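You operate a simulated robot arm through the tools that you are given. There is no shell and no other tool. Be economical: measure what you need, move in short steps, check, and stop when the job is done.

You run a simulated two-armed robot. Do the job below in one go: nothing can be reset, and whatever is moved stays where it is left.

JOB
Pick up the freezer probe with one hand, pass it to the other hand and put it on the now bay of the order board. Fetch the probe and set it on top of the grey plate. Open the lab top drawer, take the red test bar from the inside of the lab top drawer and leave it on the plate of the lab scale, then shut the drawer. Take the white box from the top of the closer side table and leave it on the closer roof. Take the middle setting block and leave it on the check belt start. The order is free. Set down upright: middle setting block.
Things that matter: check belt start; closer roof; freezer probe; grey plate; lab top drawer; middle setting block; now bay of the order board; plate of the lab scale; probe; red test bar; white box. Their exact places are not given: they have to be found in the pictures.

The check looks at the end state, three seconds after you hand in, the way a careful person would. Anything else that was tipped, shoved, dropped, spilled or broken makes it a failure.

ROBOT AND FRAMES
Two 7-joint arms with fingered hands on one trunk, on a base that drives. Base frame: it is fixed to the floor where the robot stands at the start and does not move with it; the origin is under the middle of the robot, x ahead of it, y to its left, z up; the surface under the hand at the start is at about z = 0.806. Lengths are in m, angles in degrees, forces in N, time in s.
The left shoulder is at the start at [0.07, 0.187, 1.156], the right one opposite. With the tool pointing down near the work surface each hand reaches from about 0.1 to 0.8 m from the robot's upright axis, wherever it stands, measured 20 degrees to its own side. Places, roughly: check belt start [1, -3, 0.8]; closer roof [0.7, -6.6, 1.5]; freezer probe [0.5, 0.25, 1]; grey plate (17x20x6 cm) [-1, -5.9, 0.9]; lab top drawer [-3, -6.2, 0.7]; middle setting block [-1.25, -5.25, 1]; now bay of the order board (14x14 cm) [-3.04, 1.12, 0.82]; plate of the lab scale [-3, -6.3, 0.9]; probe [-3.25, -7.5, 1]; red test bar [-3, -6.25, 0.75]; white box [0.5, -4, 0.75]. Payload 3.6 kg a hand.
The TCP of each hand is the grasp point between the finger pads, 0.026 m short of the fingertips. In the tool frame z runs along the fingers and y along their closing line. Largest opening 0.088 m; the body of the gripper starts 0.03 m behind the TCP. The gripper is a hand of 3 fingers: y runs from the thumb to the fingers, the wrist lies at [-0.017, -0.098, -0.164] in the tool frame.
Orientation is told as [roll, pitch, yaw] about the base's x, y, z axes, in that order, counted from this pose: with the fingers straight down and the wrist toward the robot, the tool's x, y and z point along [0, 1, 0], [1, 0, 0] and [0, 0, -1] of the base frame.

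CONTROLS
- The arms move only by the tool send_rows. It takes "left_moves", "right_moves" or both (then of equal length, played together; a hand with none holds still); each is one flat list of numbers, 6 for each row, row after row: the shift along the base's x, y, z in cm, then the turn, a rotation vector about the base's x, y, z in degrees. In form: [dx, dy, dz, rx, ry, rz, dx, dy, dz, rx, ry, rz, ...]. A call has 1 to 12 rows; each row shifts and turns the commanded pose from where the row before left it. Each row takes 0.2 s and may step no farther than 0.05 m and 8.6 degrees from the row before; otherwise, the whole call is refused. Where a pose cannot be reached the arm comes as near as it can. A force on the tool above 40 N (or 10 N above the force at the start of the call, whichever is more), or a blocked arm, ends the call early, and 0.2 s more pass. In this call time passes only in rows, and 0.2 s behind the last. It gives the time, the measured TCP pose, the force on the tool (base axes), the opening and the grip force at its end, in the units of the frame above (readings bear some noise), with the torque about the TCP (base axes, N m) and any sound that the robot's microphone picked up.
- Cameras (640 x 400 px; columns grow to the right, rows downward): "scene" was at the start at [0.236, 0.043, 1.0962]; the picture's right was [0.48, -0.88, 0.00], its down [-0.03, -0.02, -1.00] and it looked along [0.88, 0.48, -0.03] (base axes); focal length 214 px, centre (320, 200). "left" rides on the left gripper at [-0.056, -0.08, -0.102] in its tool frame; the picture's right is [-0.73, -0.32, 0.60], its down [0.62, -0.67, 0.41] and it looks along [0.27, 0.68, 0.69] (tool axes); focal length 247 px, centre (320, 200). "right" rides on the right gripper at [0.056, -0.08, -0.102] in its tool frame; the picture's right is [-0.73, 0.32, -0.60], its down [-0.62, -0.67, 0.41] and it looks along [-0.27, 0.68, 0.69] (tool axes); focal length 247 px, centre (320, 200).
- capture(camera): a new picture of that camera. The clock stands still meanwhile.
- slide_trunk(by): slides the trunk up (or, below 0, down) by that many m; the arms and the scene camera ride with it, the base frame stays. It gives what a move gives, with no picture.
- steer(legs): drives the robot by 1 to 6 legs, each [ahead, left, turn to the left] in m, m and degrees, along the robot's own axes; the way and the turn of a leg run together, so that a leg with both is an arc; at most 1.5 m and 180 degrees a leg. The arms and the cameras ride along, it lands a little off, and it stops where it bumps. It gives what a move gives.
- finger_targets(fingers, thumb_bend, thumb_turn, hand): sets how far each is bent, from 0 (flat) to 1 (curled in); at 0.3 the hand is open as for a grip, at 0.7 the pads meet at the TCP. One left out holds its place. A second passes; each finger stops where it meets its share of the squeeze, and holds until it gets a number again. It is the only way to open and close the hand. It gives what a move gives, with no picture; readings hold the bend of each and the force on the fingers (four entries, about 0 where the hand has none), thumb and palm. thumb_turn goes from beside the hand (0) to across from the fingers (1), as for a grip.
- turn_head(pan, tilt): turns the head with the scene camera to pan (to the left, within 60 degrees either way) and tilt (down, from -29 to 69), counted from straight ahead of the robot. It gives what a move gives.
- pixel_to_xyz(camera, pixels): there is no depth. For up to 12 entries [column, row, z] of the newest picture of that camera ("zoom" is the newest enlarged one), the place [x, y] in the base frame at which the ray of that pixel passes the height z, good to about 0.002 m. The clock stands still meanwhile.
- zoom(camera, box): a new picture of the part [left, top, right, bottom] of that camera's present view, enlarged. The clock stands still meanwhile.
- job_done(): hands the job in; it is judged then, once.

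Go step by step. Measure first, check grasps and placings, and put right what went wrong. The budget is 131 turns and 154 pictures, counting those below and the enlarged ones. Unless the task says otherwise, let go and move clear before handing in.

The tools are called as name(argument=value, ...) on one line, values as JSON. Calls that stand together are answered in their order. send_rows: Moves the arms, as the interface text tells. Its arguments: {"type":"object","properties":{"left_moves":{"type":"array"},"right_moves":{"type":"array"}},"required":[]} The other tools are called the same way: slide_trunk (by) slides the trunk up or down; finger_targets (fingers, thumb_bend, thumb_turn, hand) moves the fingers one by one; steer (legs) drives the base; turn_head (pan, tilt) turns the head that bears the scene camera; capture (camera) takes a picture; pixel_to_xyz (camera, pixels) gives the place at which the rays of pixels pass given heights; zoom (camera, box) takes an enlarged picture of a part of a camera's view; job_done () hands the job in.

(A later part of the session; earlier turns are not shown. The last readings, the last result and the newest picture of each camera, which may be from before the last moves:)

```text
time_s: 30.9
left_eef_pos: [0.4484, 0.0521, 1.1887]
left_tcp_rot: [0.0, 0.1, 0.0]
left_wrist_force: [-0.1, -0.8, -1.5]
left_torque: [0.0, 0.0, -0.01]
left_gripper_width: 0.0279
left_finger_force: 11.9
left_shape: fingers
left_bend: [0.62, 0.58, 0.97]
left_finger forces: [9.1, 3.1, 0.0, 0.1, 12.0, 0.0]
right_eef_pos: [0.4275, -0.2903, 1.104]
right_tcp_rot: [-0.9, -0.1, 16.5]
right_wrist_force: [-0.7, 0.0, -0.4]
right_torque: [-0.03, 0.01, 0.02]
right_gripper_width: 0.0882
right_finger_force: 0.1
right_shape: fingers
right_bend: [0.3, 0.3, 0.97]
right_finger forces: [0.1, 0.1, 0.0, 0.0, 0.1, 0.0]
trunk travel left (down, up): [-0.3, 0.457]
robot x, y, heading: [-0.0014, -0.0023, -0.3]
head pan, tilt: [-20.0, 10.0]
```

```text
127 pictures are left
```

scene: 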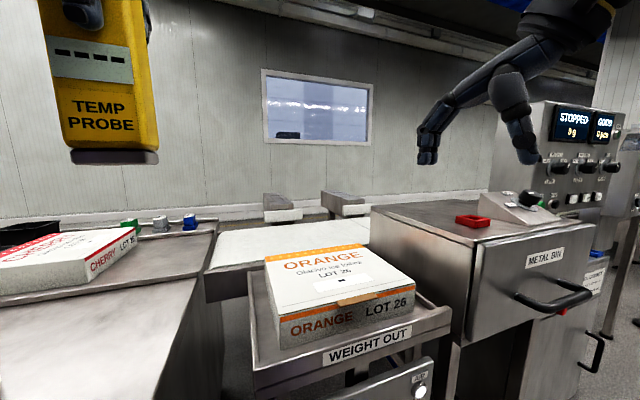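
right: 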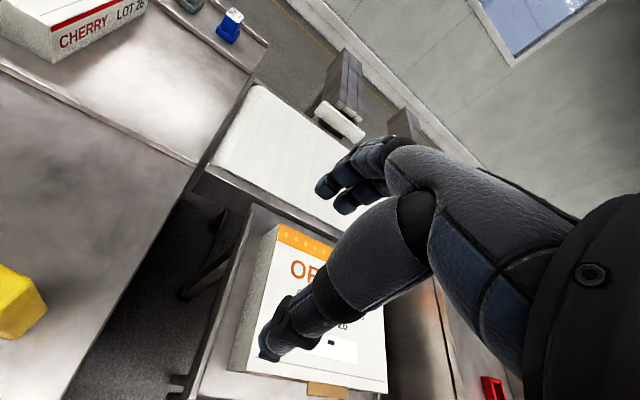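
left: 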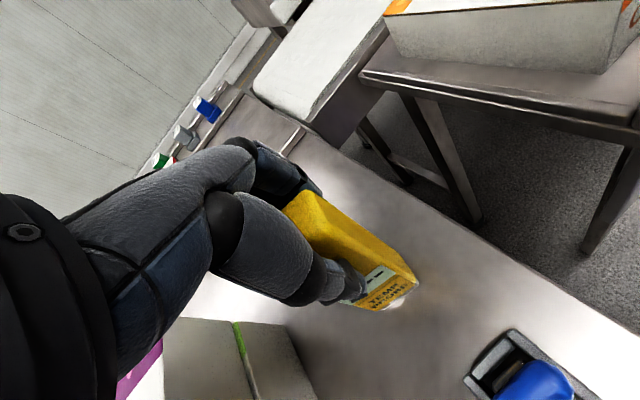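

The right hand still can't go inward tool-down. The handover needs it pointing left anyway, so I try rolling it to +90 here.

send_rows(right_moves=[-1, 0, 0, 8, 0, -3, -1, 0, 0, 8, 0, -3, -1, 0, 0, 8, 0, -3, 0, 0, 0, 8, 0, -3, 0, 0, 0, 8, 0, -3, 0, 0, 0, 8, 0, 0, 0, 0, 0, 8, 0, 0, 0, 0, 0, 8, 0, 0, 0, 0, 0, 8, 0, 0, 0, 0, 0, 8, 0, 0, 0, 0, 0, 8, 0, 0])

capture(camera="scene")

```text
time_s: 33.3
left_eef_pos: [0.4475, 0.0509, 1.1874]
left_tcp_rot: [0.0, 0.0, -0.1]
left_wrist_force: [-0.5, 1.2, -1.8]
left_torque: [0.01, 0.04, -0.02]
left_gripper_width: 0.0278
left_finger_force: 11.9
left_shape: fingers
left_bend: [0.62, 0.58, 0.97]
left_finger forces: [9.1, 3.3, 0.1, 0.0, 12.1, 0.0]
right_eef_pos: [0.3978, -0.2901, 1.1044]
right_tcp_rot: [86.8, -2.7, -5.0]
right_wrist_force: [0.2, -0.1, 0.3]
right_torque: [-0.01, -0.01, 0.0]
right_gripper_width: 0.0885
right_finger_force: 0.0
right_shape: fingers
right_bend: [0.3, 0.3, 0.97]
right_finger forces: [0.1, 0.0, 0.0, 0.0, 0.0, 0.1]
trunk travel left (down, up): [-0.3, 0.457]
robot x, y, heading: [-0.0016, 0.0014, -0.3]
head pan, tilt: [-20.0, 10.0]
```

```text
126 pictures are left
```

scene: 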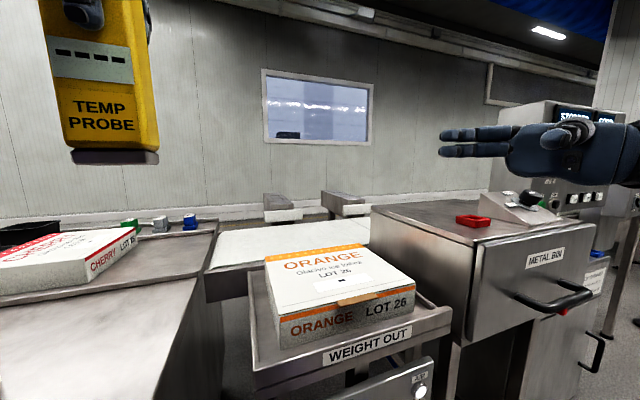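

The roll succeeded; the hand points left at (500,150). I move to the pre-grasp beside the probe's lower half (z≈1.117).

send_rows(right_moves=[1, 4.2, 0.3, 1, 1, 1.7, 1, 4.2, 0.3, 1, 1, 1.7, 1, 4.2, 0.3, 1, 0.7, 1.6, 1, 4.2, 0.3, 0, 0, 0, 0.9, 4.2, 0.1, 0, 0, 0])

turn_head(pan=0, tilt=0)

capture(camera="scene")

capture(camera="right")

```text
time_s: 34.5
left_eef_pos: [0.4482, 0.0504, 1.1872]
left_tcp_rot: [0.0, 0.0, 0.0]
left_wrist_force: [-0.2, -0.1, -0.5]
left_torque: [0.02, 0.01, -0.04]
left_gripper_width: 0.0277
left_finger_force: 12.0
left_shape: fingers
left_bend: [0.62, 0.58, 0.97]
left_finger forces: [9.0, 3.1, 0.0, 0.1, 12.1, 0.1]
right_eef_pos: [0.4723, -0.1666, 1.1458]
right_tcp_rot: [89.6, 0.1, 0.0]
right_wrist_force: [0.4, 1.1, -0.7]
right_torque: [0.03, 0.03, -0.01]
right_gripper_width: 0.0884
right_finger_force: 0.1
right_shape: fingers
right_bend: [0.3, 0.3, 0.97]
right_finger forces: [0.0, 0.1, 0.1, 0.0, 0.0, 0.0]
right hand out of reach, approached as far as the arm can: row 2, 3, 4, 5
trunk travel left (down, up): [-0.3, 0.457]
robot x, y, heading: [-0.001, 0.0031, -0.1]
head pan, tilt: [-20.0, 10.0]
```

```text
time_s: 35.3
left_eef_pos: [0.4478, 0.051, 1.1874]
left_tcp_rot: [-0.1, 0.1, 0.0]
left_wrist_force: [-1.0, -0.7, -1.8]
left_torque: [0.01, -0.05, -0.04]
left_gripper_width: 0.0277
left_finger_force: 12.4
left_shape: fingers
left_bend: [0.62, 0.58, 0.97]
left_finger forces: [9.0, 3.2, 0.0, 0.0, 12.1, 0.0]
right_eef_pos: [0.4719, -0.1659, 1.1464]
right_tcp_rot: [89.5, 0.2, 0.0]
right_wrist_force: [-0.2, -0.6, 0.8]
right_torque: [0.02, 0.02, 0.03]
right_gripper_width: 0.0882
right_finger_force: 0.1
right_shape: fingers
right_bend: [0.3, 0.3, 0.97]
right_finger forces: [0.0, 0.1, 0.1, 0.1, 0.0, 0.0]
trunk travel left (down, up): [-0.3, 0.457]
robot x, y, heading: [-0.0024, 0.0004, -0.1]
head pan, tilt: [0.0, 0.0]
```

```text
125 pictures are left
```

scene: 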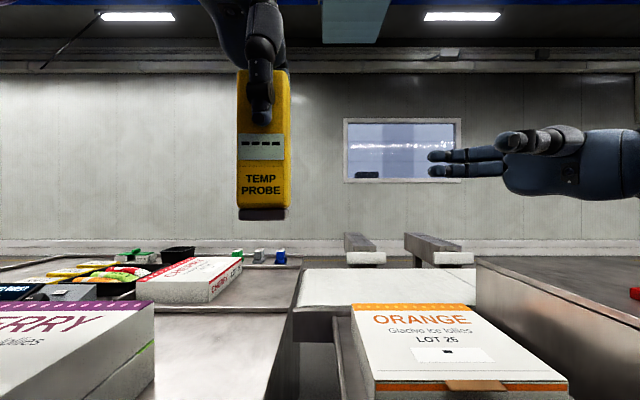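

```text
124 pictures are left
```

right: 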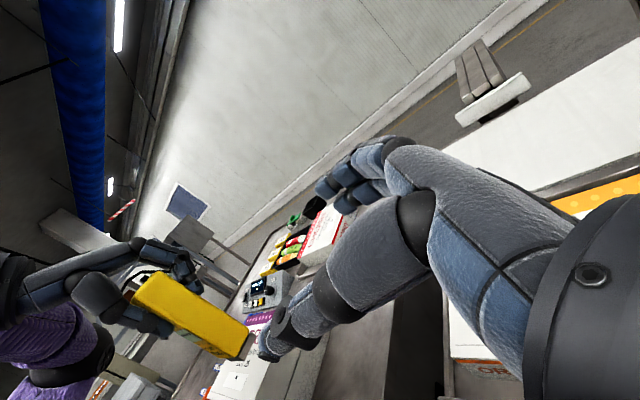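

The right hand stops at y≈-0.166, so I'll bring the probe to it: right hand backs off to y≈-0.29 while the left carries the probe to y≈-0.12.

send_rows(left_moves=[0, 0, 0, 0, 0, 0, 0, -3, 0, 0, 0, 0, 0, -3.5, 0, 0, 0, 0, 0, -3.5, 0, 0, 0, 0, 0, -3.5, 0, 0, 0, 0, 0, -3.5, 0, 0, 0, 0], right_moves=[0, -4.2, 0, 0, 0, 0, 0, -4.2, 0, 0, 0, 0, 0, -4.2, 0, 0, 0, 0, 0, -4.2, 0, 0, 0, 0, 0, -4.2, 0, 0, 0, 0, 0, -2, 0, 0, 0, 0])

capture(camera="scene")

```text
time_s: 36.7
left_eef_pos: [0.4475, -0.1168, 1.1867]
left_tcp_rot: [0.2, 0.0, -0.1]
left_wrist_force: [0.1, 0.2, -2.2]
left_torque: [-0.03, -0.02, 0.02]
left_gripper_width: 0.0277
left_finger_force: 12.3
left_shape: fingers
left_bend: [0.62, 0.58, 0.97]
left_finger forces: [8.9, 3.1, 0.0, 0.0, 12.1, 0.0]
right_eef_pos: [0.4704, -0.3963, 1.1416]
right_tcp_rot: [89.6, 0.0, 0.0]
right_wrist_force: [-0.1, 1.0, 0.3]
right_torque: [0.0, 0.02, -0.02]
right_gripper_width: 0.0882
right_finger_force: 0.1
right_shape: fingers
right_bend: [0.3, 0.3, 0.97]
right_finger forces: [0.0, 0.0, 0.1, 0.1, 0.0, 0.0]
trunk travel left (down, up): [-0.3, 0.457]
robot x, y, heading: [0.0009, -0.0002, 0.2]
head pan, tilt: [0.0, 0.0]
```

```text
123 pictures are left
```

scene: 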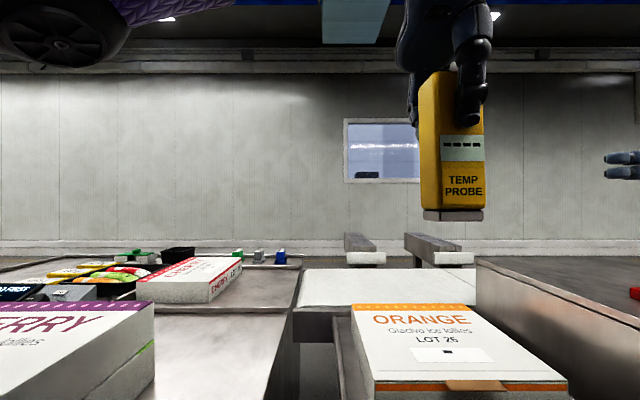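

send_rows(left_moves=[0, -2, 0, 0, 0, 0, 0, -2, 0, 0, 0, 0, 0, -1.5, 0, 0, 0, 0], right_moves=[-0.8, 3.7, -0.9, 0, 0, 0, -0.8, 3.7, -0.9, 0, 0, 0, -0.8, 3.7, -0.9, 0, 0, 0])

turn_head(pan=-25, tilt=0)

capture(camera="scene")

capture(camera="right")

```text
time_s: 37.5
left_eef_pos: [0.4482, -0.1715, 1.1875]
left_tcp_rot: [0.0, 0.0, 0.0]
left_wrist_force: [-0.2, -0.3, -1.0]
left_torque: [0.01, -0.01, 0.0]
left_gripper_width: 0.0276
left_finger_force: 11.8
left_shape: fingers
left_bend: [0.62, 0.58, 0.97]
left_finger forces: [8.8, 3.1, 0.0, 0.0, 12.1, 0.1]
right_eef_pos: [0.4446, -0.2842, 1.1177]
right_tcp_rot: [89.5, 0.2, -0.2]
right_wrist_force: [0.4, 0.0, -0.7]
right_torque: [0.0, 0.01, 0.04]
right_gripper_width: 0.0882
right_finger_force: 0.1
right_shape: fingers
right_bend: [0.3, 0.3, 0.97]
right_finger forces: [0.0, 0.0, 0.1, 0.0, 0.0, 0.1]
trunk travel left (down, up): [-0.3, 0.457]
robot x, y, heading: [-0.0007, 0.0002, 0.0]
head pan, tilt: [0.0, 0.0]
```

```text
time_s: 38.4
left_eef_pos: [0.4483, -0.1718, 1.1883]
left_tcp_rot: [0.0, 0.0, 0.1]
left_wrist_force: [-0.3, 0.0, -1.0]
left_torque: [-0.04, -0.01, 0.0]
left_gripper_width: 0.0278
left_finger_force: 11.9
left_shape: fingers
left_bend: [0.62, 0.58, 0.97]
left_finger forces: [8.9, 3.1, 0.0, 0.0, 12.0, 0.0]
right_eef_pos: [0.4441, -0.2842, 1.1168]
right_tcp_rot: [89.5, 0.1, -0.1]
right_wrist_force: [0.7, -0.7, 0.2]
right_torque: [-0.01, -0.02, -0.01]
right_gripper_width: 0.0886
right_finger_force: 0.1
right_shape: fingers
right_bend: [0.3, 0.3, 0.97]
right_finger forces: [0.1, 0.0, 0.1, 0.1, 0.0, 0.1]
trunk travel left (down, up): [-0.3, 0.457]
robot x, y, heading: [-0.0007, -0.0011, -0.0]
head pan, tilt: [-25.0, 0.0]
```

```text
122 pictures are left
```

scene: 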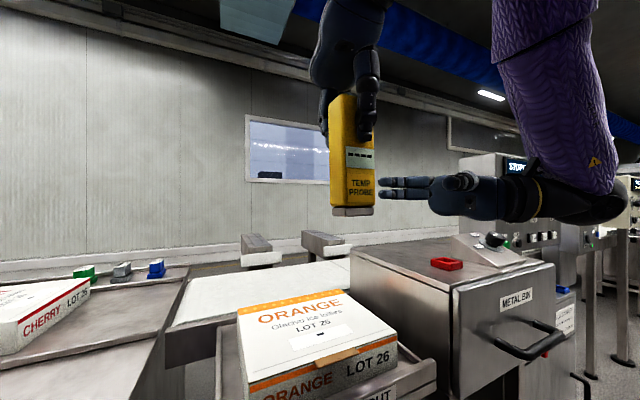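

```text
121 pictures are left
```

right: 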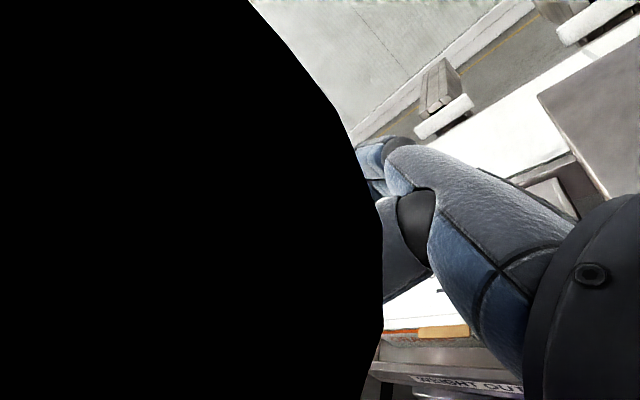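

Right fingers at (405,188) are level with the lower half of the probe (bottom at row 215). I advance 11.5 cm slowly around it.

send_rows(right_moves=[0.1, 3, 0, 0, 0, 0, 0.1, 3, 0, 0, 0, 0, 0, 3, 0, 0, 0, 0, 0, 2.3, 0, 0, 0, 0])

zoom(camera="scene", box=[240, 20, 560, 240])

capture(camera="left")

```text
time_s: 38.9
left_eef_pos: [0.4531, -0.1643, 1.187]
left_tcp_rot: [0.8, 0.4, 0.4]
left_wrist_force: [1.1, 0.9, -2.0]
left_torque: [0.0, 0.06, 0.03]
left_gripper_width: 0.0277
left_finger_force: 12.1
left_shape: fingers
left_bend: [0.62, 0.58, 0.97]
left_finger forces: [9.0, 3.1, 0.1, 0.0, 12.3, 0.0]
right_eef_pos: [0.4467, -0.2545, 1.1191]
right_tcp_rot: [89.8, -0.1, -0.9]
right_wrist_force: [-0.2, -0.4, 0.5]
right_torque: [-0.01, 0.01, -0.01]
right_gripper_width: 0.0881
right_finger_force: 0.1
right_shape: fingers
right_bend: [0.3, 0.3, 0.97]
right_finger forces: [0.1, 0.0, 0.0, 0.1, 0.1, 0.0]
trunk travel left (down, up): [-0.3, 0.457]
robot x, y, heading: [0.0006, 0.0009, -0.0]
head pan, tilt: [-25.0, 0.0]
stopped in row 2 (left hand): the force on the tool passed its limit at 111 N (the readings are from after the stop); the commanded pose is now the measured one
```

```text
1.82 times, centred on (400, 130) of scene
```

zoom: 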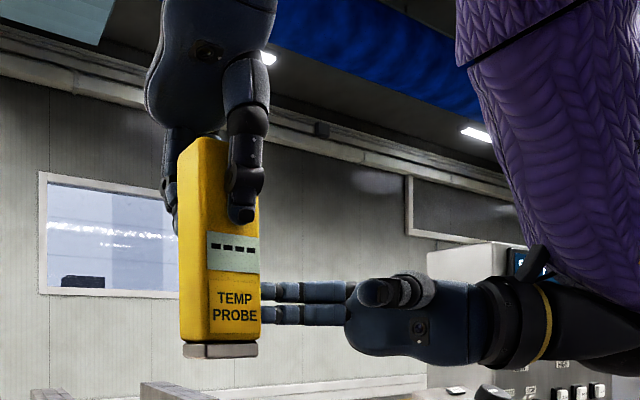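

```text
119 pictures are left
```

left: 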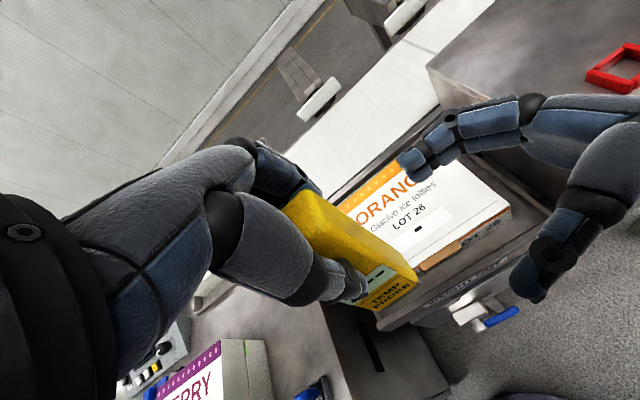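

The left hand met 111 N although no fingers touch at (265,300) in the zoom – the upper arms must be meeting. I look up at both arms.

turn_head(pan=-55, tilt=-20)

capture(camera="scene")

turn_head(pan=10, tilt=-25)

capture(camera="scene")

```text
time_s: 39.8
left_eef_pos: [0.4527, -0.1651, 1.1857]
left_tcp_rot: [0.9, 0.4, 0.3]
left_wrist_force: [1.5, 2.0, -4.8]
left_torque: [0.02, -0.15, -0.1]
left_gripper_width: 0.0277
left_finger_force: 12.0
left_shape: fingers
left_bend: [0.62, 0.58, 0.97]
left_finger forces: [9.1, 3.0, 0.0, 0.0, 12.1, 0.1]
right_eef_pos: [0.4469, -0.2549, 1.1185]
right_tcp_rot: [89.8, -0.1, -0.9]
right_wrist_force: [0.1, 0.7, 0.3]
right_torque: [0.0, 0.05, 0.04]
right_gripper_width: 0.0884
right_finger_force: 0.0
right_shape: fingers
right_bend: [0.3, 0.3, 0.97]
right_finger forces: [0.1, 0.0, 0.1, 0.0, 0.1, 0.0]
trunk travel left (down, up): [-0.3, 0.457]
robot x, y, heading: [-0.0004, -0.0017, 0.1]
head pan, tilt: [-55.0, -20.0]
```

```text
118 pictures are left
```

scene: 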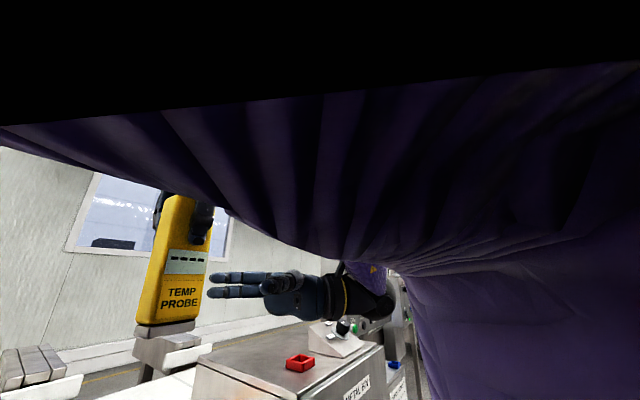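

```text
time_s: 41.2
left_eef_pos: [0.4525, -0.1636, 1.1866]
left_tcp_rot: [0.7, 0.4, 0.3]
left_wrist_force: [1.0, 3.9, -6.6]
left_torque: [-0.13, -0.31, -0.32]
left_gripper_width: 0.0277
left_finger_force: 12.1
left_shape: fingers
left_bend: [0.62, 0.58, 0.97]
left_finger forces: [9.0, 3.2, 0.1, 0.0, 12.3, 0.1]
right_eef_pos: [0.4482, -0.2544, 1.1187]
right_tcp_rot: [89.8, -0.1, -0.9]
right_wrist_force: [0.4, -0.3, 0.2]
right_torque: [-0.04, -0.02, 0.0]
right_gripper_width: 0.0881
right_finger_force: 0.0
right_shape: fingers
right_bend: [0.3, 0.3, 0.97]
right_finger forces: [0.0, 0.1, 0.0, 0.1, 0.1, 0.0]
trunk travel left (down, up): [-0.3, 0.457]
robot x, y, heading: [0.0006, -0.0009, -0.1]
head pan, tilt: [10.0, -25.0]
```

```text
117 pictures are left
```

scene: 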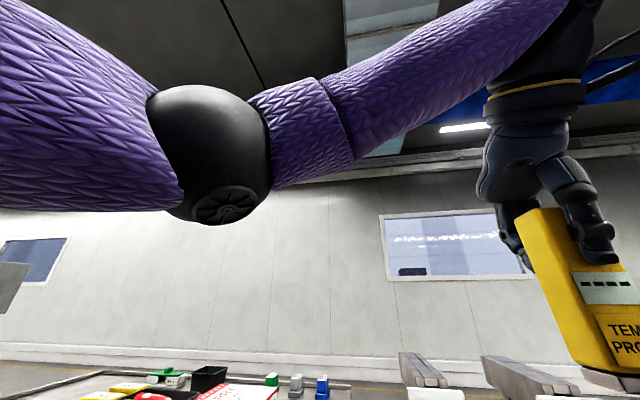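

The left forearm (centre of picture) and the right elbow meet near the middle. I back the right hand off and yaw the left hand -88° so its wrist and forearm move to the left, away from the right elbow; the right then can grip the 4.4 cm faces.

send_rows(left_moves=[0.5, 2, 0, 0, 0, 0, 0.5, 1, 0, 0, 0, -8, 0.5, 1, 0, 0, 0, -8, 0.5, 0, 0, 0, 0, -8, 0.5, 0, 0, 0, 0, -8, 0.5, 0, 0, 0, 0, -8, 0, 0, 0, 0, 0, -8, 0, 0, 0, 0, 0, -8, 0, 0, 0, 0, 0, -8, 0, 0, 0, 0, 0, -8, 0, 0, 0, 0, 0, -8, 0, 0, 0, 0, 0, -8], right_moves=[0, -3, 0, 0, 0, 0, 0, -3, 0, 0, 0, 0, 0, -2, 0, 0, 0, 0, 0, 0, 0, 0, 0, 0, 0, 0, 0, 0, 0, 0, 0, 0, 0, 0, 0, 0, 0, 0, 0, 0, 0, 0, 0, 0, 0, 0, 0, 0, 0, 0, 0, 0, 0, 0, 0, 0, 0, 0, 0, 0, 0, 0, 0, 0, 0, 0, 0, 0, 0, 0, 0, 0])

capture(camera="scene")

capture(camera="left")

```text
time_s: 43.8
left_eef_pos: [0.4821, -0.1255, 1.1867]
left_tcp_rot: [0.8, 0.4, -87.9]
left_wrist_force: [-1.0, 0.3, -0.9]
left_torque: [-0.02, 0.01, -0.01]
left_gripper_width: 0.0274
left_finger_force: 12.3
left_shape: fingers
left_bend: [0.62, 0.58, 0.97]
left_finger forces: [9.0, 3.2, 0.0, 0.0, 12.2, 0.0]
right_eef_pos: [0.447, -0.3342, 1.1168]
right_tcp_rot: [89.9, -0.1, -1.0]
right_wrist_force: [1.4, 0.6, 0.1]
right_torque: [0.0, -0.01, 0.03]
right_gripper_width: 0.0882
right_finger_force: 0.1
right_shape: fingers
right_bend: [0.3, 0.3, 0.97]
right_finger forces: [0.0, 0.0, 0.0, 0.0, 0.0, 0.1]
trunk travel left (down, up): [-0.3, 0.457]
robot x, y, heading: [-0.003, 0.0015, 0.2]
head pan, tilt: [10.0, -25.0]
```

```text
116 pictures are left
```

scene: 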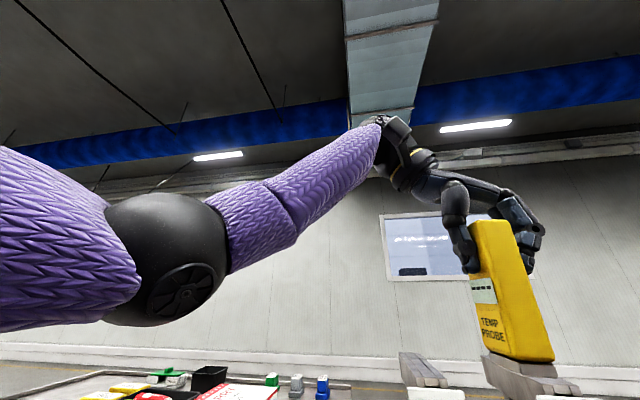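

```text
115 pictures are left
```

left: 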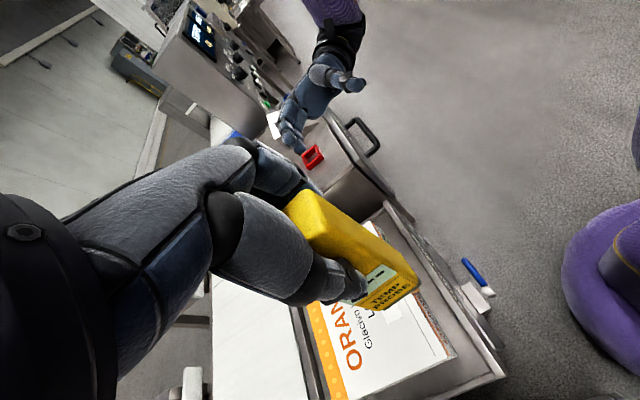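

The left forearm is now well clear. I shift the probe to y≈-0.165 and bring the right hand near.

send_rows(left_moves=[-0.8, -2, 0, 0, 0, 0, -0.7, -2, 0, 0, 0, -2, 0, 0, 0, 0, 0, 0], right_moves=[0.6, 2, -0.2, 0, 0, 1, 0.6, 2, -0.2, 0, 0, 0, 0.6, 2, 0, 0, 0, 0])

turn_head(pan=-20, tilt=0)

capture(camera="scene")

capture(camera="right")

```text
time_s: 44.6
left_eef_pos: [0.4668, -0.1654, 1.1869]
left_tcp_rot: [0.8, 0.3, -89.9]
left_wrist_force: [0.0, 0.1, -1.5]
left_torque: [-0.02, -0.04, 0.01]
left_gripper_width: 0.0276
left_finger_force: 12.6
left_shape: fingers
left_bend: [0.62, 0.58, 0.97]
left_finger forces: [9.0, 3.1, 0.1, 0.0, 12.1, 0.1]
right_eef_pos: [0.4653, -0.2751, 1.1127]
right_tcp_rot: [89.8, 0.0, 0.1]
right_wrist_force: [0.3, -0.1, 0.7]
right_torque: [0.01, -0.01, 0.03]
right_gripper_width: 0.0882
right_finger_force: 0.1
right_shape: fingers
right_bend: [0.3, 0.3, 0.97]
right_finger forces: [0.0, 0.0, 0.0, 0.0, 0.0, 0.1]
trunk travel left (down, up): [-0.3, 0.457]
robot x, y, heading: [0.0001, -0.0011, -0.3]
head pan, tilt: [10.0, -25.0]
```

```text
time_s: 45.5
left_eef_pos: [0.4659, -0.1655, 1.1848]
left_tcp_rot: [0.8, 0.3, -89.7]
left_wrist_force: [0.0, 0.0, -2.1]
left_torque: [-0.02, 0.0, -0.01]
left_gripper_width: 0.0276
left_finger_force: 12.4
left_shape: fingers
left_bend: [0.62, 0.58, 0.97]
left_finger forces: [9.0, 3.2, 0.0, 0.0, 12.0, 0.0]
right_eef_pos: [0.465, -0.2763, 1.1141]
right_tcp_rot: [89.8, -0.1, 0.1]
right_wrist_force: [-0.5, 0.0, -0.9]
right_torque: [-0.02, 0.0, -0.03]
right_gripper_width: 0.088
right_finger_force: 0.1
right_shape: fingers
right_bend: [0.3, 0.3, 0.97]
right_finger forces: [0.0, 0.0, 0.0, 0.1, 0.0, 0.0]
trunk travel left (down, up): [-0.3, 0.457]
robot x, y, heading: [-0.001, 0.0006, -0.2]
head pan, tilt: [-20.0, 0.0]
```

```text
114 pictures are left
```

scene: 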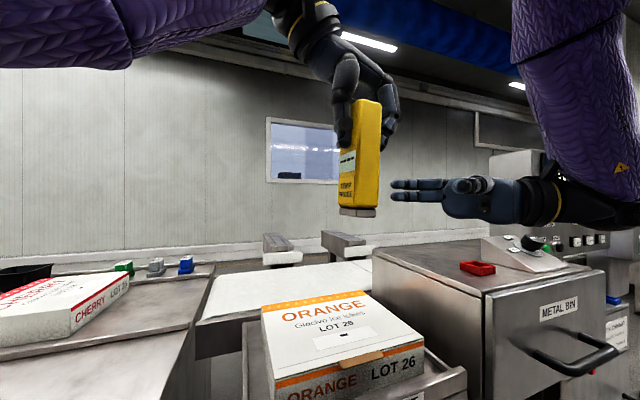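

```text
113 pictures are left
```

right: 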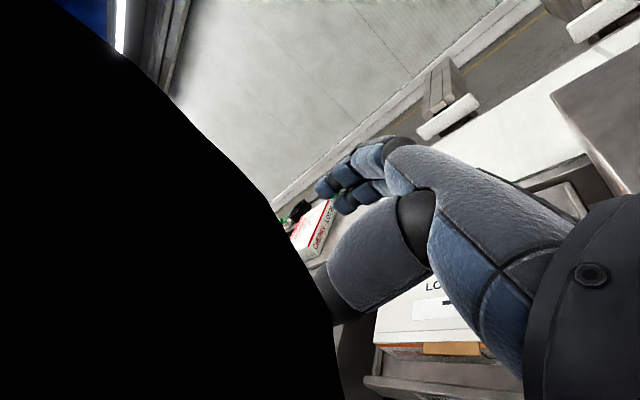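

Fingers at (415,188) level with the lower probe and left forearm clear. Advance again.

send_rows(right_moves=[0, 3, 0, 0, 0, 0, 0, 3, 0, 0, 0, 0, 0, 3, 0, 0, 0, 0, 0, 2, 0, 0, 0, 0])

zoom(camera="scene", box=[260, 60, 500, 240])

capture(camera="left")

```text
time_s: 46.5
left_eef_pos: [0.4666, -0.1646, 1.1853]
left_tcp_rot: [0.8, 0.5, -89.8]
left_wrist_force: [0.2, -0.3, -1.7]
left_torque: [0.01, 0.01, -0.03]
left_gripper_width: 0.0278
left_finger_force: 12.8
left_shape: fingers
left_bend: [0.62, 0.58, 0.97]
left_finger forces: [8.9, 3.3, 0.0, 0.0, 12.1, 0.1]
right_eef_pos: [0.4769, -0.1731, 1.1216]
right_tcp_rot: [89.6, 0.1, 0.1]
right_wrist_force: [0.3, 0.6, 0.2]
right_torque: [-0.01, -0.01, 0.03]
right_gripper_width: 0.0883
right_finger_force: 0.1
right_shape: fingers
right_bend: [0.3, 0.3, 0.97]
right_finger forces: [0.0, 0.0, 0.0, 0.0, 0.0, 0.0]
right hand out of reach, approached as far as the arm can: row 3, 4
trunk travel left (down, up): [-0.3, 0.457]
robot x, y, heading: [0.0035, -0.0021, 0.2]
head pan, tilt: [-20.0, 0.0]
```

```text
2.22 times, centred on (380, 150) of scene
```

zoom: 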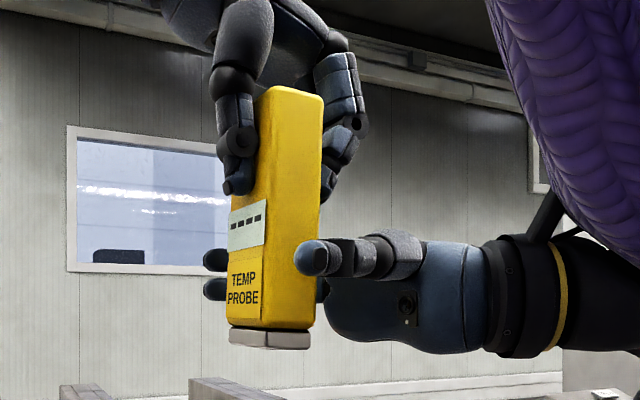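

```text
111 pictures are left
```

left: 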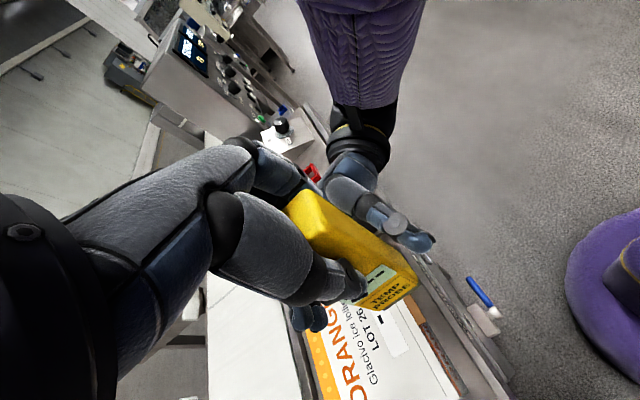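

The right hand straddles the probe (thumb in front, fingers behind). I nudge the probe with the left hand by (+1, -0.8) cm to centre it, then close the right hand.

send_rows(left_moves=[1, -0.8, 0, 0, 0, 0, 0, 0, 0, 0, 0, 0])

finger_targets(hand="right", fingers=0.7, thumb_bend=0.7)

zoom(camera="scene", box=[260, 60, 500, 240])

```text
time_s: 47.1
left_eef_pos: [0.4781, -0.1723, 1.187]
left_tcp_rot: [0.8, 0.4, -89.8]
left_wrist_force: [-0.2, 0.4, -2.2]
left_torque: [-0.04, 0.02, 0.01]
left_gripper_width: 0.0275
left_finger_force: 12.6
left_shape: fingers
left_bend: [0.62, 0.58, 0.97]
left_finger forces: [9.0, 3.1, 0.1, 0.0, 12.1, 0.2]
right_eef_pos: [0.4764, -0.1739, 1.1222]
right_tcp_rot: [89.4, 0.1, 0.0]
right_wrist_force: [-0.3, -0.1, 0.0]
right_torque: [0.0, 0.01, 0.02]
right_gripper_width: 0.0884
right_finger_force: 0.0
right_shape: fingers
right_bend: [0.3, 0.3, 0.97]
right_finger forces: [0.0, 0.0, 0.0, 0.1, 0.0, 0.0]
trunk travel left (down, up): [-0.3, 0.457]
robot x, y, heading: [-0.0026, 0.0021, 0.0]
head pan, tilt: [-20.0, 0.0]
```

```text
time_s: 48.1
left_eef_pos: [0.4771, -0.1718, 1.1872]
left_tcp_rot: [0.8, 0.4, -89.8]
left_wrist_force: [-2.9, 0.0, 0.3]
left_torque: [0.02, 0.1, 0.05]
left_gripper_width: 0.0276
left_finger_force: 11.6
left_shape: fingers
left_bend: [0.62, 0.58, 0.96]
left_finger forces: [10.8, 1.8, 0.0, 0.0, 12.1, 0.0]
right_eef_pos: [0.476, -0.1722, 1.1228]
right_tcp_rot: [89.5, 0.1, 0.0]
right_wrist_force: [2.1, 0.3, -1.1]
right_torque: [-0.08, 0.09, -0.03]
right_gripper_width: 0.0396
right_finger_force: 16.8
right_shape: fingers
right_bend: [0.58, 0.53, 0.96]
right_finger forces: [12.8, 5.8, 0.1, 0.0, 15.5, 0.1]
trunk travel left (down, up): [-0.3, 0.457]
robot x, y, heading: [0.0032, 0.0013, 0.1]
head pan, tilt: [-20.0, 0.0]
```

```text
2.22 times, centred on (380, 150) of scene
```

zoom: 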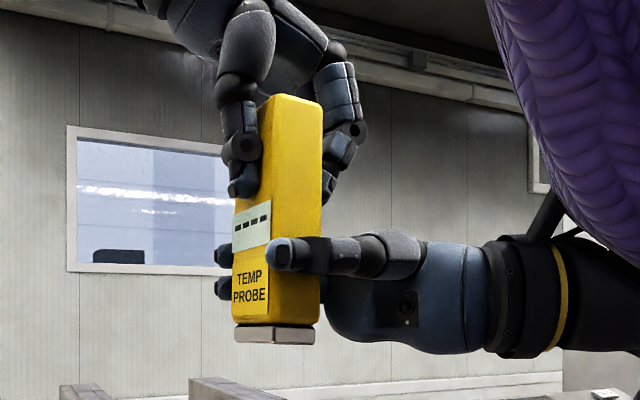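

Right grips at 3.96 cm with 16 N. I release the left hand and lift it away upward.

finger_targets(hand="left", fingers=0.3, thumb_bend=0.3)

send_rows(left_moves=[0, 0, 3, 0, 0, 0, 0, 0, 3, 0, 0, 0, 0, 2, 3, 0, 0, 0, 0, 4.5, 0, 0, 0, 8, 0, 4.5, 0, 0, 0, 8, 0, 4.5, 0, 0, 0, 8, 0, 4.5, 0, 0, 0, 8, 0, 4.5, 0, 0, 0, 8, 0, 4.5, 0, 0, 0, 8, 0, 4.5, 0, 0, 0, 8, 0, 4, 0, 0, 0, 8])

capture(camera="scene")

```text
time_s: 49.1
left_eef_pos: [0.4771, -0.1729, 1.1868]
left_tcp_rot: [0.8, 0.4, -89.9]
left_wrist_force: [0.4, 0.1, -0.4]
left_torque: [0.0, 0.01, -0.01]
left_gripper_width: 0.0879
left_finger_force: 0.0
left_shape: fingers
left_bend: [0.3, 0.3, 0.97]
left_finger forces: [0.0, 0.0, 0.0, 0.0, 0.0, 0.0]
right_eef_pos: [0.4757, -0.1739, 1.1231]
right_tcp_rot: [89.5, 0.1, 0.1]
right_wrist_force: [0.5, -0.6, -0.3]
right_torque: [0.01, 0.0, 0.03]
right_gripper_width: 0.0397
right_finger_force: 17.7
right_shape: fingers
right_bend: [0.59, 0.53, 0.96]
right_finger forces: [10.8, 6.3, 0.0, 0.1, 17.0, 0.0]
trunk travel left (down, up): [-0.3, 0.457]
robot x, y, heading: [-0.0005, -0.0019, 0.1]
head pan, tilt: [-20.0, 0.0]
```

```text
time_s: 51.5
left_eef_pos: [0.4782, 0.1992, 1.2778]
left_tcp_rot: [0.7, 0.4, -25.7]
left_wrist_force: [-0.8, -0.7, -0.2]
left_torque: [0.02, -0.01, -0.01]
left_gripper_width: 0.088
left_finger_force: 0.1
left_shape: fingers
left_bend: [0.3, 0.3, 0.97]
left_finger forces: [0.0, 0.1, 0.0, 0.0, 0.0, 0.0]
right_eef_pos: [0.4754, -0.1723, 1.1219]
right_tcp_rot: [89.4, 0.1, 0.1]
right_wrist_force: [0.3, -0.1, -0.1]
right_torque: [0.01, 0.0, -0.02]
right_gripper_width: 0.0395
right_finger_force: 16.7
right_shape: fingers
right_bend: [0.59, 0.53, 0.96]
right_finger forces: [10.7, 6.3, 0.1, 0.0, 16.9, 0.0]
trunk travel left (down, up): [-0.3, 0.457]
robot x, y, heading: [-0.0018, -0.0005, -0.2]
head pan, tilt: [-20.0, 0.0]
```

```text
109 pictures are left
```

scene: 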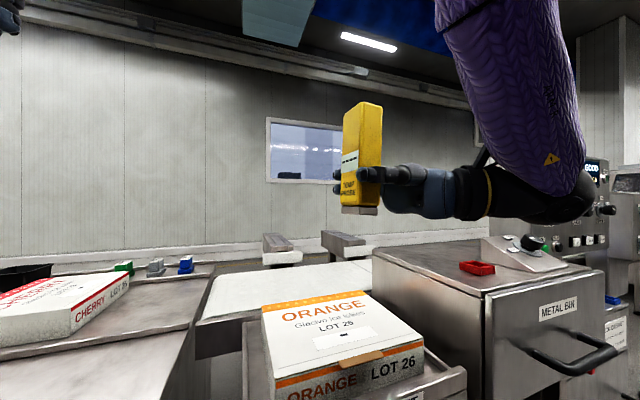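

Handover is complete; the right hand holds the probe upright. I back off a bit and turn toward the order board side to look.

steer(legs=[[-0.35, 0, 0], [0, 0, 150]])

turn_head(pan=0, tilt=12)

capture(camera="scene")

```text
time_s: 60.2
left_eef_pos: [-0.865, 0.0217, 1.2771]
left_tcp_rot: [0.7, 0.4, 129.2]
left_wrist_force: [-0.1, -0.2, -0.2]
left_torque: [0.04, 0.0, -0.02]
left_gripper_width: 0.0882
left_finger_force: 0.0
left_shape: fingers
left_bend: [0.3, 0.3, 0.97]
left_finger forces: [0.0, 0.0, 0.0, 0.0, 0.0, 0.1]
right_eef_pos: [-0.706, 0.3585, 1.1215]
right_tcp_rot: [89.5, 0.1, 155.0]
right_wrist_force: [0.5, -0.3, -0.3]
right_torque: [0.0, 0.0, -0.01]
right_gripper_width: 0.0388
right_finger_force: 16.4
right_shape: fingers
right_bend: [0.59, 0.53, 0.96]
right_finger forces: [10.3, 5.8, 0.0, 0.0, 16.2, 0.0]
trunk travel left (down, up): [-0.3, 0.457]
robot x, y, heading: [-0.349, 0.0002, 155.0]
head pan, tilt: [-20.0, 0.0]
```

```text
time_s: 61.0
left_eef_pos: [-0.8663, 0.0226, 1.276]
left_tcp_rot: [0.8, 0.3, 129.2]
left_wrist_force: [0.6, -0.5, -0.2]
left_torque: [-0.03, 0.01, 0.0]
left_gripper_width: 0.0883
left_finger_force: 0.0
left_shape: fingers
left_bend: [0.3, 0.3, 0.97]
left_finger forces: [0.0, 0.0, 0.0, 0.1, 0.0, 0.0]
right_eef_pos: [-0.7065, 0.3592, 1.1236]
right_tcp_rot: [89.5, 0.1, 155.0]
right_wrist_force: [-0.3, -1.0, -0.6]
right_torque: [-0.01, -0.02, -0.01]
right_gripper_width: 0.0388
right_finger_force: 16.3
right_shape: fingers
right_bend: [0.59, 0.53, 0.96]
right_finger forces: [10.5, 5.7, 0.0, 0.1, 16.2, 0.0]
trunk travel left (down, up): [-0.3, 0.457]
robot x, y, heading: [-0.3488, -0.001, 155.0]
head pan, tilt: [0.0, 12.0]
```

```text
108 pictures are left
```

scene: 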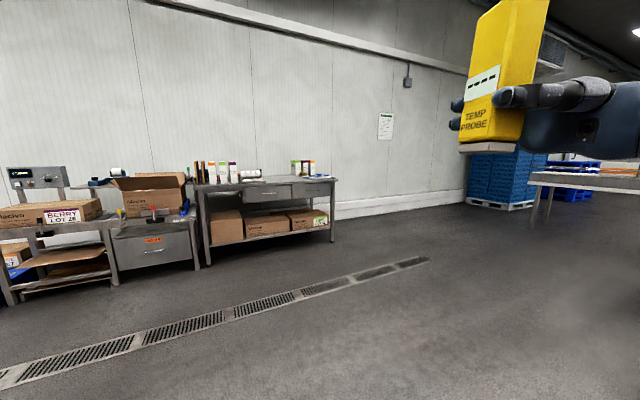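

The target (azimuth ≈157°, 2.9 m) falls at about (311,176): the wall bench. Zoom in.

zoom(camera="scene", box=[180, 130, 360, 260])

pixel_to_xyz(camera="scene", pixels=[[338, 180, 0.8], [240, 186, 0.8], [200, 190, 0.8], [333, 240, 0.0], [212, 268, 0.0], [429, 258, 0]])

```text
3.08 times, centred on (270, 195) of scene
```

zoom: 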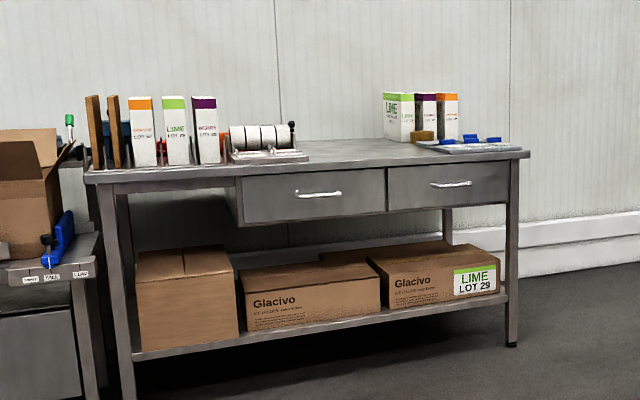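

```text
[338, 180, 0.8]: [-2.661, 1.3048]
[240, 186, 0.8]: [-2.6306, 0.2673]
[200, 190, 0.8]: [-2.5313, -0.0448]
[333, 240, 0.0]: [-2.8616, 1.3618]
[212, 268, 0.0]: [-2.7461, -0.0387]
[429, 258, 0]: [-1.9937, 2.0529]
```

The bench front edge is at x≈-2.75, y 0 to 1.33; the order board is at its right end. I drive to about (-1.75, 0.92) facing -x for a close look.

steer(legs=[[0, 0, 25], [0.7, -0.46, 0], [0.7, -0.46, 0]])

turn_head(pan=-8, tilt=25)

capture(camera="scene")

```text
time_s: 70.8
left_eef_pos: [-2.2414, 0.6842, 1.2759]
left_tcp_rot: [0.8, 0.5, 155.5]
left_wrist_force: [0.0, -0.7, -0.9]
left_torque: [-0.02, 0.06, -0.03]
left_gripper_width: 0.0882
left_finger_force: 0.1
left_shape: fingers
left_bend: [0.3, 0.3, 0.97]
left_finger forces: [0.0, 0.1, 0.1, 0.1, 0.0, 0.1]
right_eef_pos: [-2.2473, 1.0569, 1.1218]
right_tcp_rot: [89.4, 0.1, -178.8]
right_wrist_force: [0.2, 0.3, 0.4]
right_torque: [0.02, 0.0, -0.04]
right_gripper_width: 0.0386
right_finger_force: 16.1
right_shape: fingers
right_bend: [0.59, 0.53, 0.96]
right_finger forces: [10.4, 5.8, 0.0, 0.1, 16.1, 0.1]
trunk travel left (down, up): [-0.3, 0.457]
robot x, y, heading: [-1.7644, 0.8924, -179.3]
head pan, tilt: [0.0, 12.0]
```

```text
time_s: 71.6
left_eef_pos: [-2.2425, 0.6846, 1.2774]
left_tcp_rot: [0.8, 0.4, 155.5]
left_wrist_force: [0.9, -0.2, -0.1]
left_torque: [-0.03, -0.01, 0.02]
left_gripper_width: 0.088
left_finger_force: 0.1
left_shape: fingers
left_bend: [0.3, 0.3, 0.97]
left_finger forces: [0.0, 0.0, 0.0, 0.0, 0.0, 0.0]
right_eef_pos: [-2.2465, 1.0568, 1.1234]
right_tcp_rot: [89.5, 0.1, -178.8]
right_wrist_force: [-0.8, -0.5, -0.1]
right_torque: [0.02, 0.01, -0.01]
right_gripper_width: 0.0388
right_finger_force: 16.0
right_shape: fingers
right_bend: [0.59, 0.53, 0.96]
right_finger forces: [10.5, 5.8, 0.0, 0.1, 16.1, 0.1]
trunk travel left (down, up): [-0.3, 0.457]
robot x, y, heading: [-1.7672, 0.8925, -178.8]
head pan, tilt: [-8.0, 25.0]
```

```text
106 pictures are left
```

scene: 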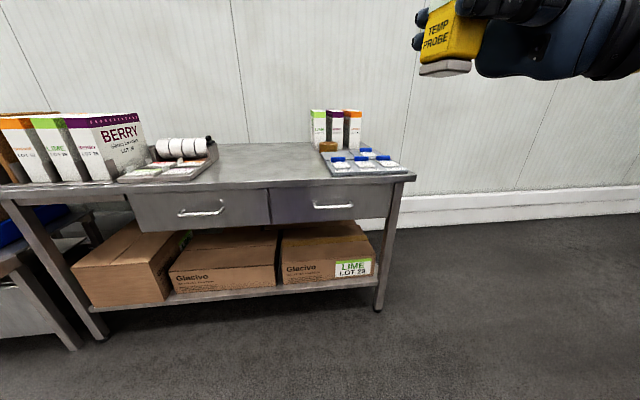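

zoom(camera="scene", box=[290, 100, 430, 200])

pixel_to_xyz(camera="scene", pixels=[[328, 176, 0.82], [415, 176, 0.8], [320, 152, 0.82], [408, 172, 0.82], [378, 150, 0.82]])

```text
4.00 times, centred on (360, 150) of scene
```

zoom: 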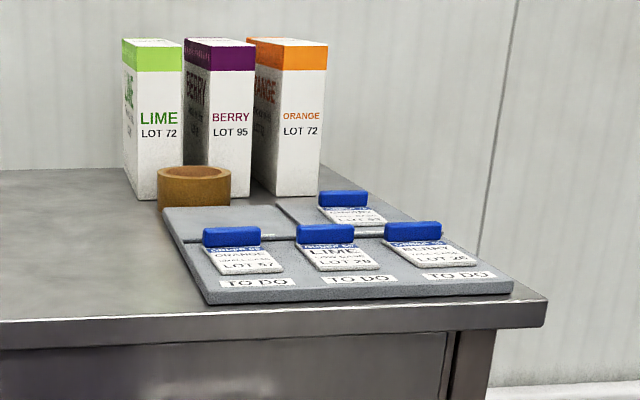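

```text
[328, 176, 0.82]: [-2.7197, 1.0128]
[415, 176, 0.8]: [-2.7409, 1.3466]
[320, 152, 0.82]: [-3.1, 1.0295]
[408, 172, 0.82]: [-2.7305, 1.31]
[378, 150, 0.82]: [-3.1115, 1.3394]
```

The empty back-left bay at zoom (230,218) is the now bay; clips in neighbouring bays block a horizontal hand. So I'll first stand the probe on the free bench area (≈(-2.88, 0.69)) with the right hand, then regrasp from above with the same hand. Raise the left hand out of the way and drive in.

send_rows(left_moves=[2, 0, 4, 0, 0, 0, 2, 0, 4, 0, 0, 0, 2, 0, 4, 0, 0, 0, 2, 0, 4, 0, 0, 0, 2, 0, 4, 0, 0, 0])

steer(legs=[[0.64, 0.36, -1.2]])

turn_head(pan=-10, tilt=35)

capture(camera="scene")

```text
time_s: 72.8
left_eef_pos: [-2.1394, 0.6857, 1.4775]
left_tcp_rot: [0.9, 0.3, 155.4]
left_wrist_force: [0.9, -0.5, -0.3]
left_torque: [-0.03, 0.02, -0.01]
left_gripper_width: 0.0881
left_finger_force: 0.0
left_shape: fingers
left_bend: [0.3, 0.3, 0.97]
left_finger forces: [0.0, 0.1, 0.0, 0.1, 0.1, 0.0]
right_eef_pos: [-2.2449, 1.0582, 1.1231]
right_tcp_rot: [89.6, 0.0, -178.8]
right_wrist_force: [0.7, -0.4, -0.2]
right_torque: [0.01, -0.01, -0.02]
right_gripper_width: 0.0389
right_finger_force: 15.8
right_shape: fingers
right_bend: [0.59, 0.53, 0.96]
right_finger forces: [10.5, 5.8, 0.1, 0.0, 16.1, 0.0]
trunk travel left (down, up): [-0.3, 0.457]
robot x, y, heading: [-1.7685, 0.8943, -178.7]
head pan, tilt: [-8.0, 25.0]
```

```text
time_s: 76.8
left_eef_pos: [-2.7892, 0.3169, 1.4769]
left_tcp_rot: [0.8, 0.3, 154.7]
left_wrist_force: [0.2, 1.5, -0.4]
left_torque: [-0.01, -0.02, 0.03]
left_gripper_width: 0.088
left_finger_force: 0.0
left_shape: fingers
left_bend: [0.3, 0.3, 0.97]
left_finger forces: [0.0, 0.0, 0.0, 0.0, 0.0, 0.1]
right_eef_pos: [-2.8915, 0.6894, 1.1215]
right_tcp_rot: [89.5, 0.1, -179.6]
right_wrist_force: [-0.3, 1.0, 1.0]
right_torque: [0.02, -0.01, 0.04]
right_gripper_width: 0.0386
right_finger_force: 16.1
right_shape: fingers
right_bend: [0.59, 0.53, 0.96]
right_finger forces: [10.5, 5.9, 0.0, 0.0, 16.1, 0.1]
trunk travel left (down, up): [-0.3, 0.457]
robot x, y, heading: [-2.414, 0.521, -179.4]
head pan, tilt: [-8.0, 25.0]
```

```text
time_s: 77.5
left_eef_pos: [-2.7897, 0.3176, 1.4764]
left_tcp_rot: [0.8, 0.4, 154.7]
left_wrist_force: [0.5, 0.2, -0.5]
left_torque: [0.02, -0.02, 0.01]
left_gripper_width: 0.088
left_finger_force: 0.0
left_shape: fingers
left_bend: [0.3, 0.3, 0.97]
left_finger forces: [0.0, 0.0, 0.1, 0.1, 0.0, 0.0]
right_eef_pos: [-2.8907, 0.6894, 1.1228]
right_tcp_rot: [89.5, 0.1, -179.4]
right_wrist_force: [0.2, -0.1, 1.6]
right_torque: [0.02, 0.0, 0.0]
right_gripper_width: 0.0389
right_finger_force: 16.1
right_shape: fingers
right_bend: [0.59, 0.53, 0.96]
right_finger forces: [10.4, 5.7, 0.1, 0.0, 16.1, 0.0]
trunk travel left (down, up): [-0.3, 0.457]
robot x, y, heading: [-2.4101, 0.5223, -179.8]
head pan, tilt: [-10.0, 35.0]
```

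```text
104 pictures are left
```

scene: 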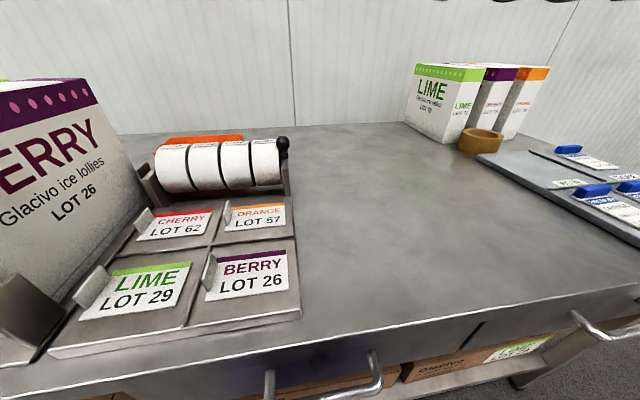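

The free bench area lies centre of the view. I lower the trunk 25 cm so the probe base is ≈2 cm above the bench.

slide_trunk(by=-0.25)

turn_head(pan=-20, tilt=15)

capture(camera="scene")

```text
time_s: 79.4
left_eef_pos: [-2.8221, 0.3162, 1.2596]
left_tcp_rot: [-0.4, 3.0, 154.5]
left_wrist_force: [0.4, 0.3, -0.2]
left_torque: [-0.04, 0.02, 0.0]
left_gripper_width: 0.0878
left_finger_force: 0.1
left_shape: fingers
left_bend: [0.3, 0.3, 0.97]
left_finger forces: [0.0, 0.0, 0.1, 0.0, 0.0, 0.0]
right_eef_pos: [-2.9527, 0.6916, 0.8418]
right_tcp_rot: [90.0, 10.7, -179.0]
right_wrist_force: [3.9, -2.1, 11.3]
right_torque: [0.44, 0.01, -0.17]
right_gripper_width: 0.0394
right_finger_force: 22.3
right_shape: fingers
right_bend: [0.6, 0.53, 0.95]
right_finger forces: [11.2, 6.0, 0.0, 0.0, 18.1, 9.7]
trunk travel left (down, up): [-0.097, 0.66]
robot x, y, heading: [-2.4128, 0.5185, -179.8]
head pan, tilt: [-10.0, 35.0]
stopped: the force on the tool passed its limit at 75 N (the readings are from after the stop); the commanded pose is now the measured one
```

```text
time_s: 80.2
left_eef_pos: [-2.8237, 0.3171, 1.2597]
left_tcp_rot: [-0.6, 3.1, 154.7]
left_wrist_force: [0.2, -0.7, -0.6]
left_torque: [0.01, 0.02, -0.03]
left_gripper_width: 0.0883
left_finger_force: 0.0
left_shape: fingers
left_bend: [0.3, 0.3, 0.97]
left_finger forces: [0.0, 0.0, 0.1, 0.1, 0.0, 0.0]
right_eef_pos: [-2.9534, 0.69, 0.8411]
right_tcp_rot: [90.0, 10.8, -179.0]
right_wrist_force: [5.0, 0.1, 18.4]
right_torque: [0.8, 0.05, -0.19]
right_gripper_width: 0.039
right_finger_force: 24.6
right_shape: fingers
right_bend: [0.6, 0.53, 0.95]
right_finger forces: [10.9, 5.7, 0.0, 0.0, 18.8, 13.4]
trunk travel left (down, up): [-0.097, 0.66]
robot x, y, heading: [-2.4162, 0.5225, -179.6]
head pan, tilt: [-20.0, 15.0]
```

```text
103 pictures are left
```

scene: 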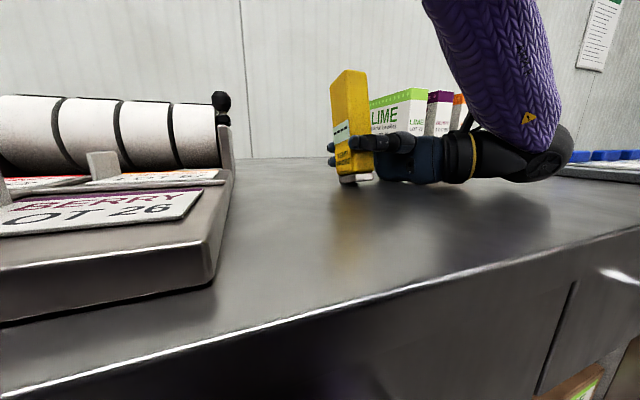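

The trunk slide overshot a little and the hand touched down tilted (pitch 10.7°, z 0.841). I lift 4 cm and level it.

send_rows(right_moves=[0, 0, 2, 0, 0, 0, 0, 0, 3, 0, 0, 0, 1, 0, 1, 0, 5.4, 0, 1, 0, 0, 0, 5.4, 0])

zoom(camera="scene", box=[270, 40, 510, 220])

```text
time_s: 81.2
left_eef_pos: [-2.8244, 0.3177, 1.2598]
left_tcp_rot: [-0.5, 3.2, 154.8]
left_wrist_force: [-0.5, -0.8, 0.2]
left_torque: [-0.01, 0.01, -0.04]
left_gripper_width: 0.088
left_finger_force: 0.0
left_shape: fingers
left_bend: [0.3, 0.3, 0.97]
left_finger forces: [0.0, 0.1, 0.0, 0.0, 0.0, 0.0]
right_eef_pos: [-2.9464, 0.7136, 0.9167]
right_tcp_rot: [89.5, 0.5, -179.1]
right_wrist_force: [0.0, -0.9, 0.0]
right_torque: [-0.02, 0.04, -0.03]
right_gripper_width: 0.039
right_finger_force: 17.9
right_shape: fingers
right_bend: [0.6, 0.53, 0.96]
right_finger forces: [11.1, 6.9, 0.1, 0.0, 17.8, 0.1]
right hand out of reach, approached as far as the arm can: row 3, 4
trunk travel left (down, up): [-0.097, 0.66]
robot x, y, heading: [-2.4126, 0.5192, -179.4]
head pan, tilt: [-20.0, 15.0]
```

```text
2.22 times, centred on (390, 130) of scene
```

zoom: 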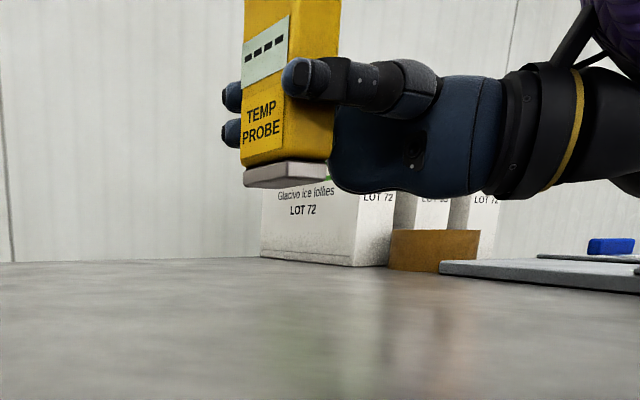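

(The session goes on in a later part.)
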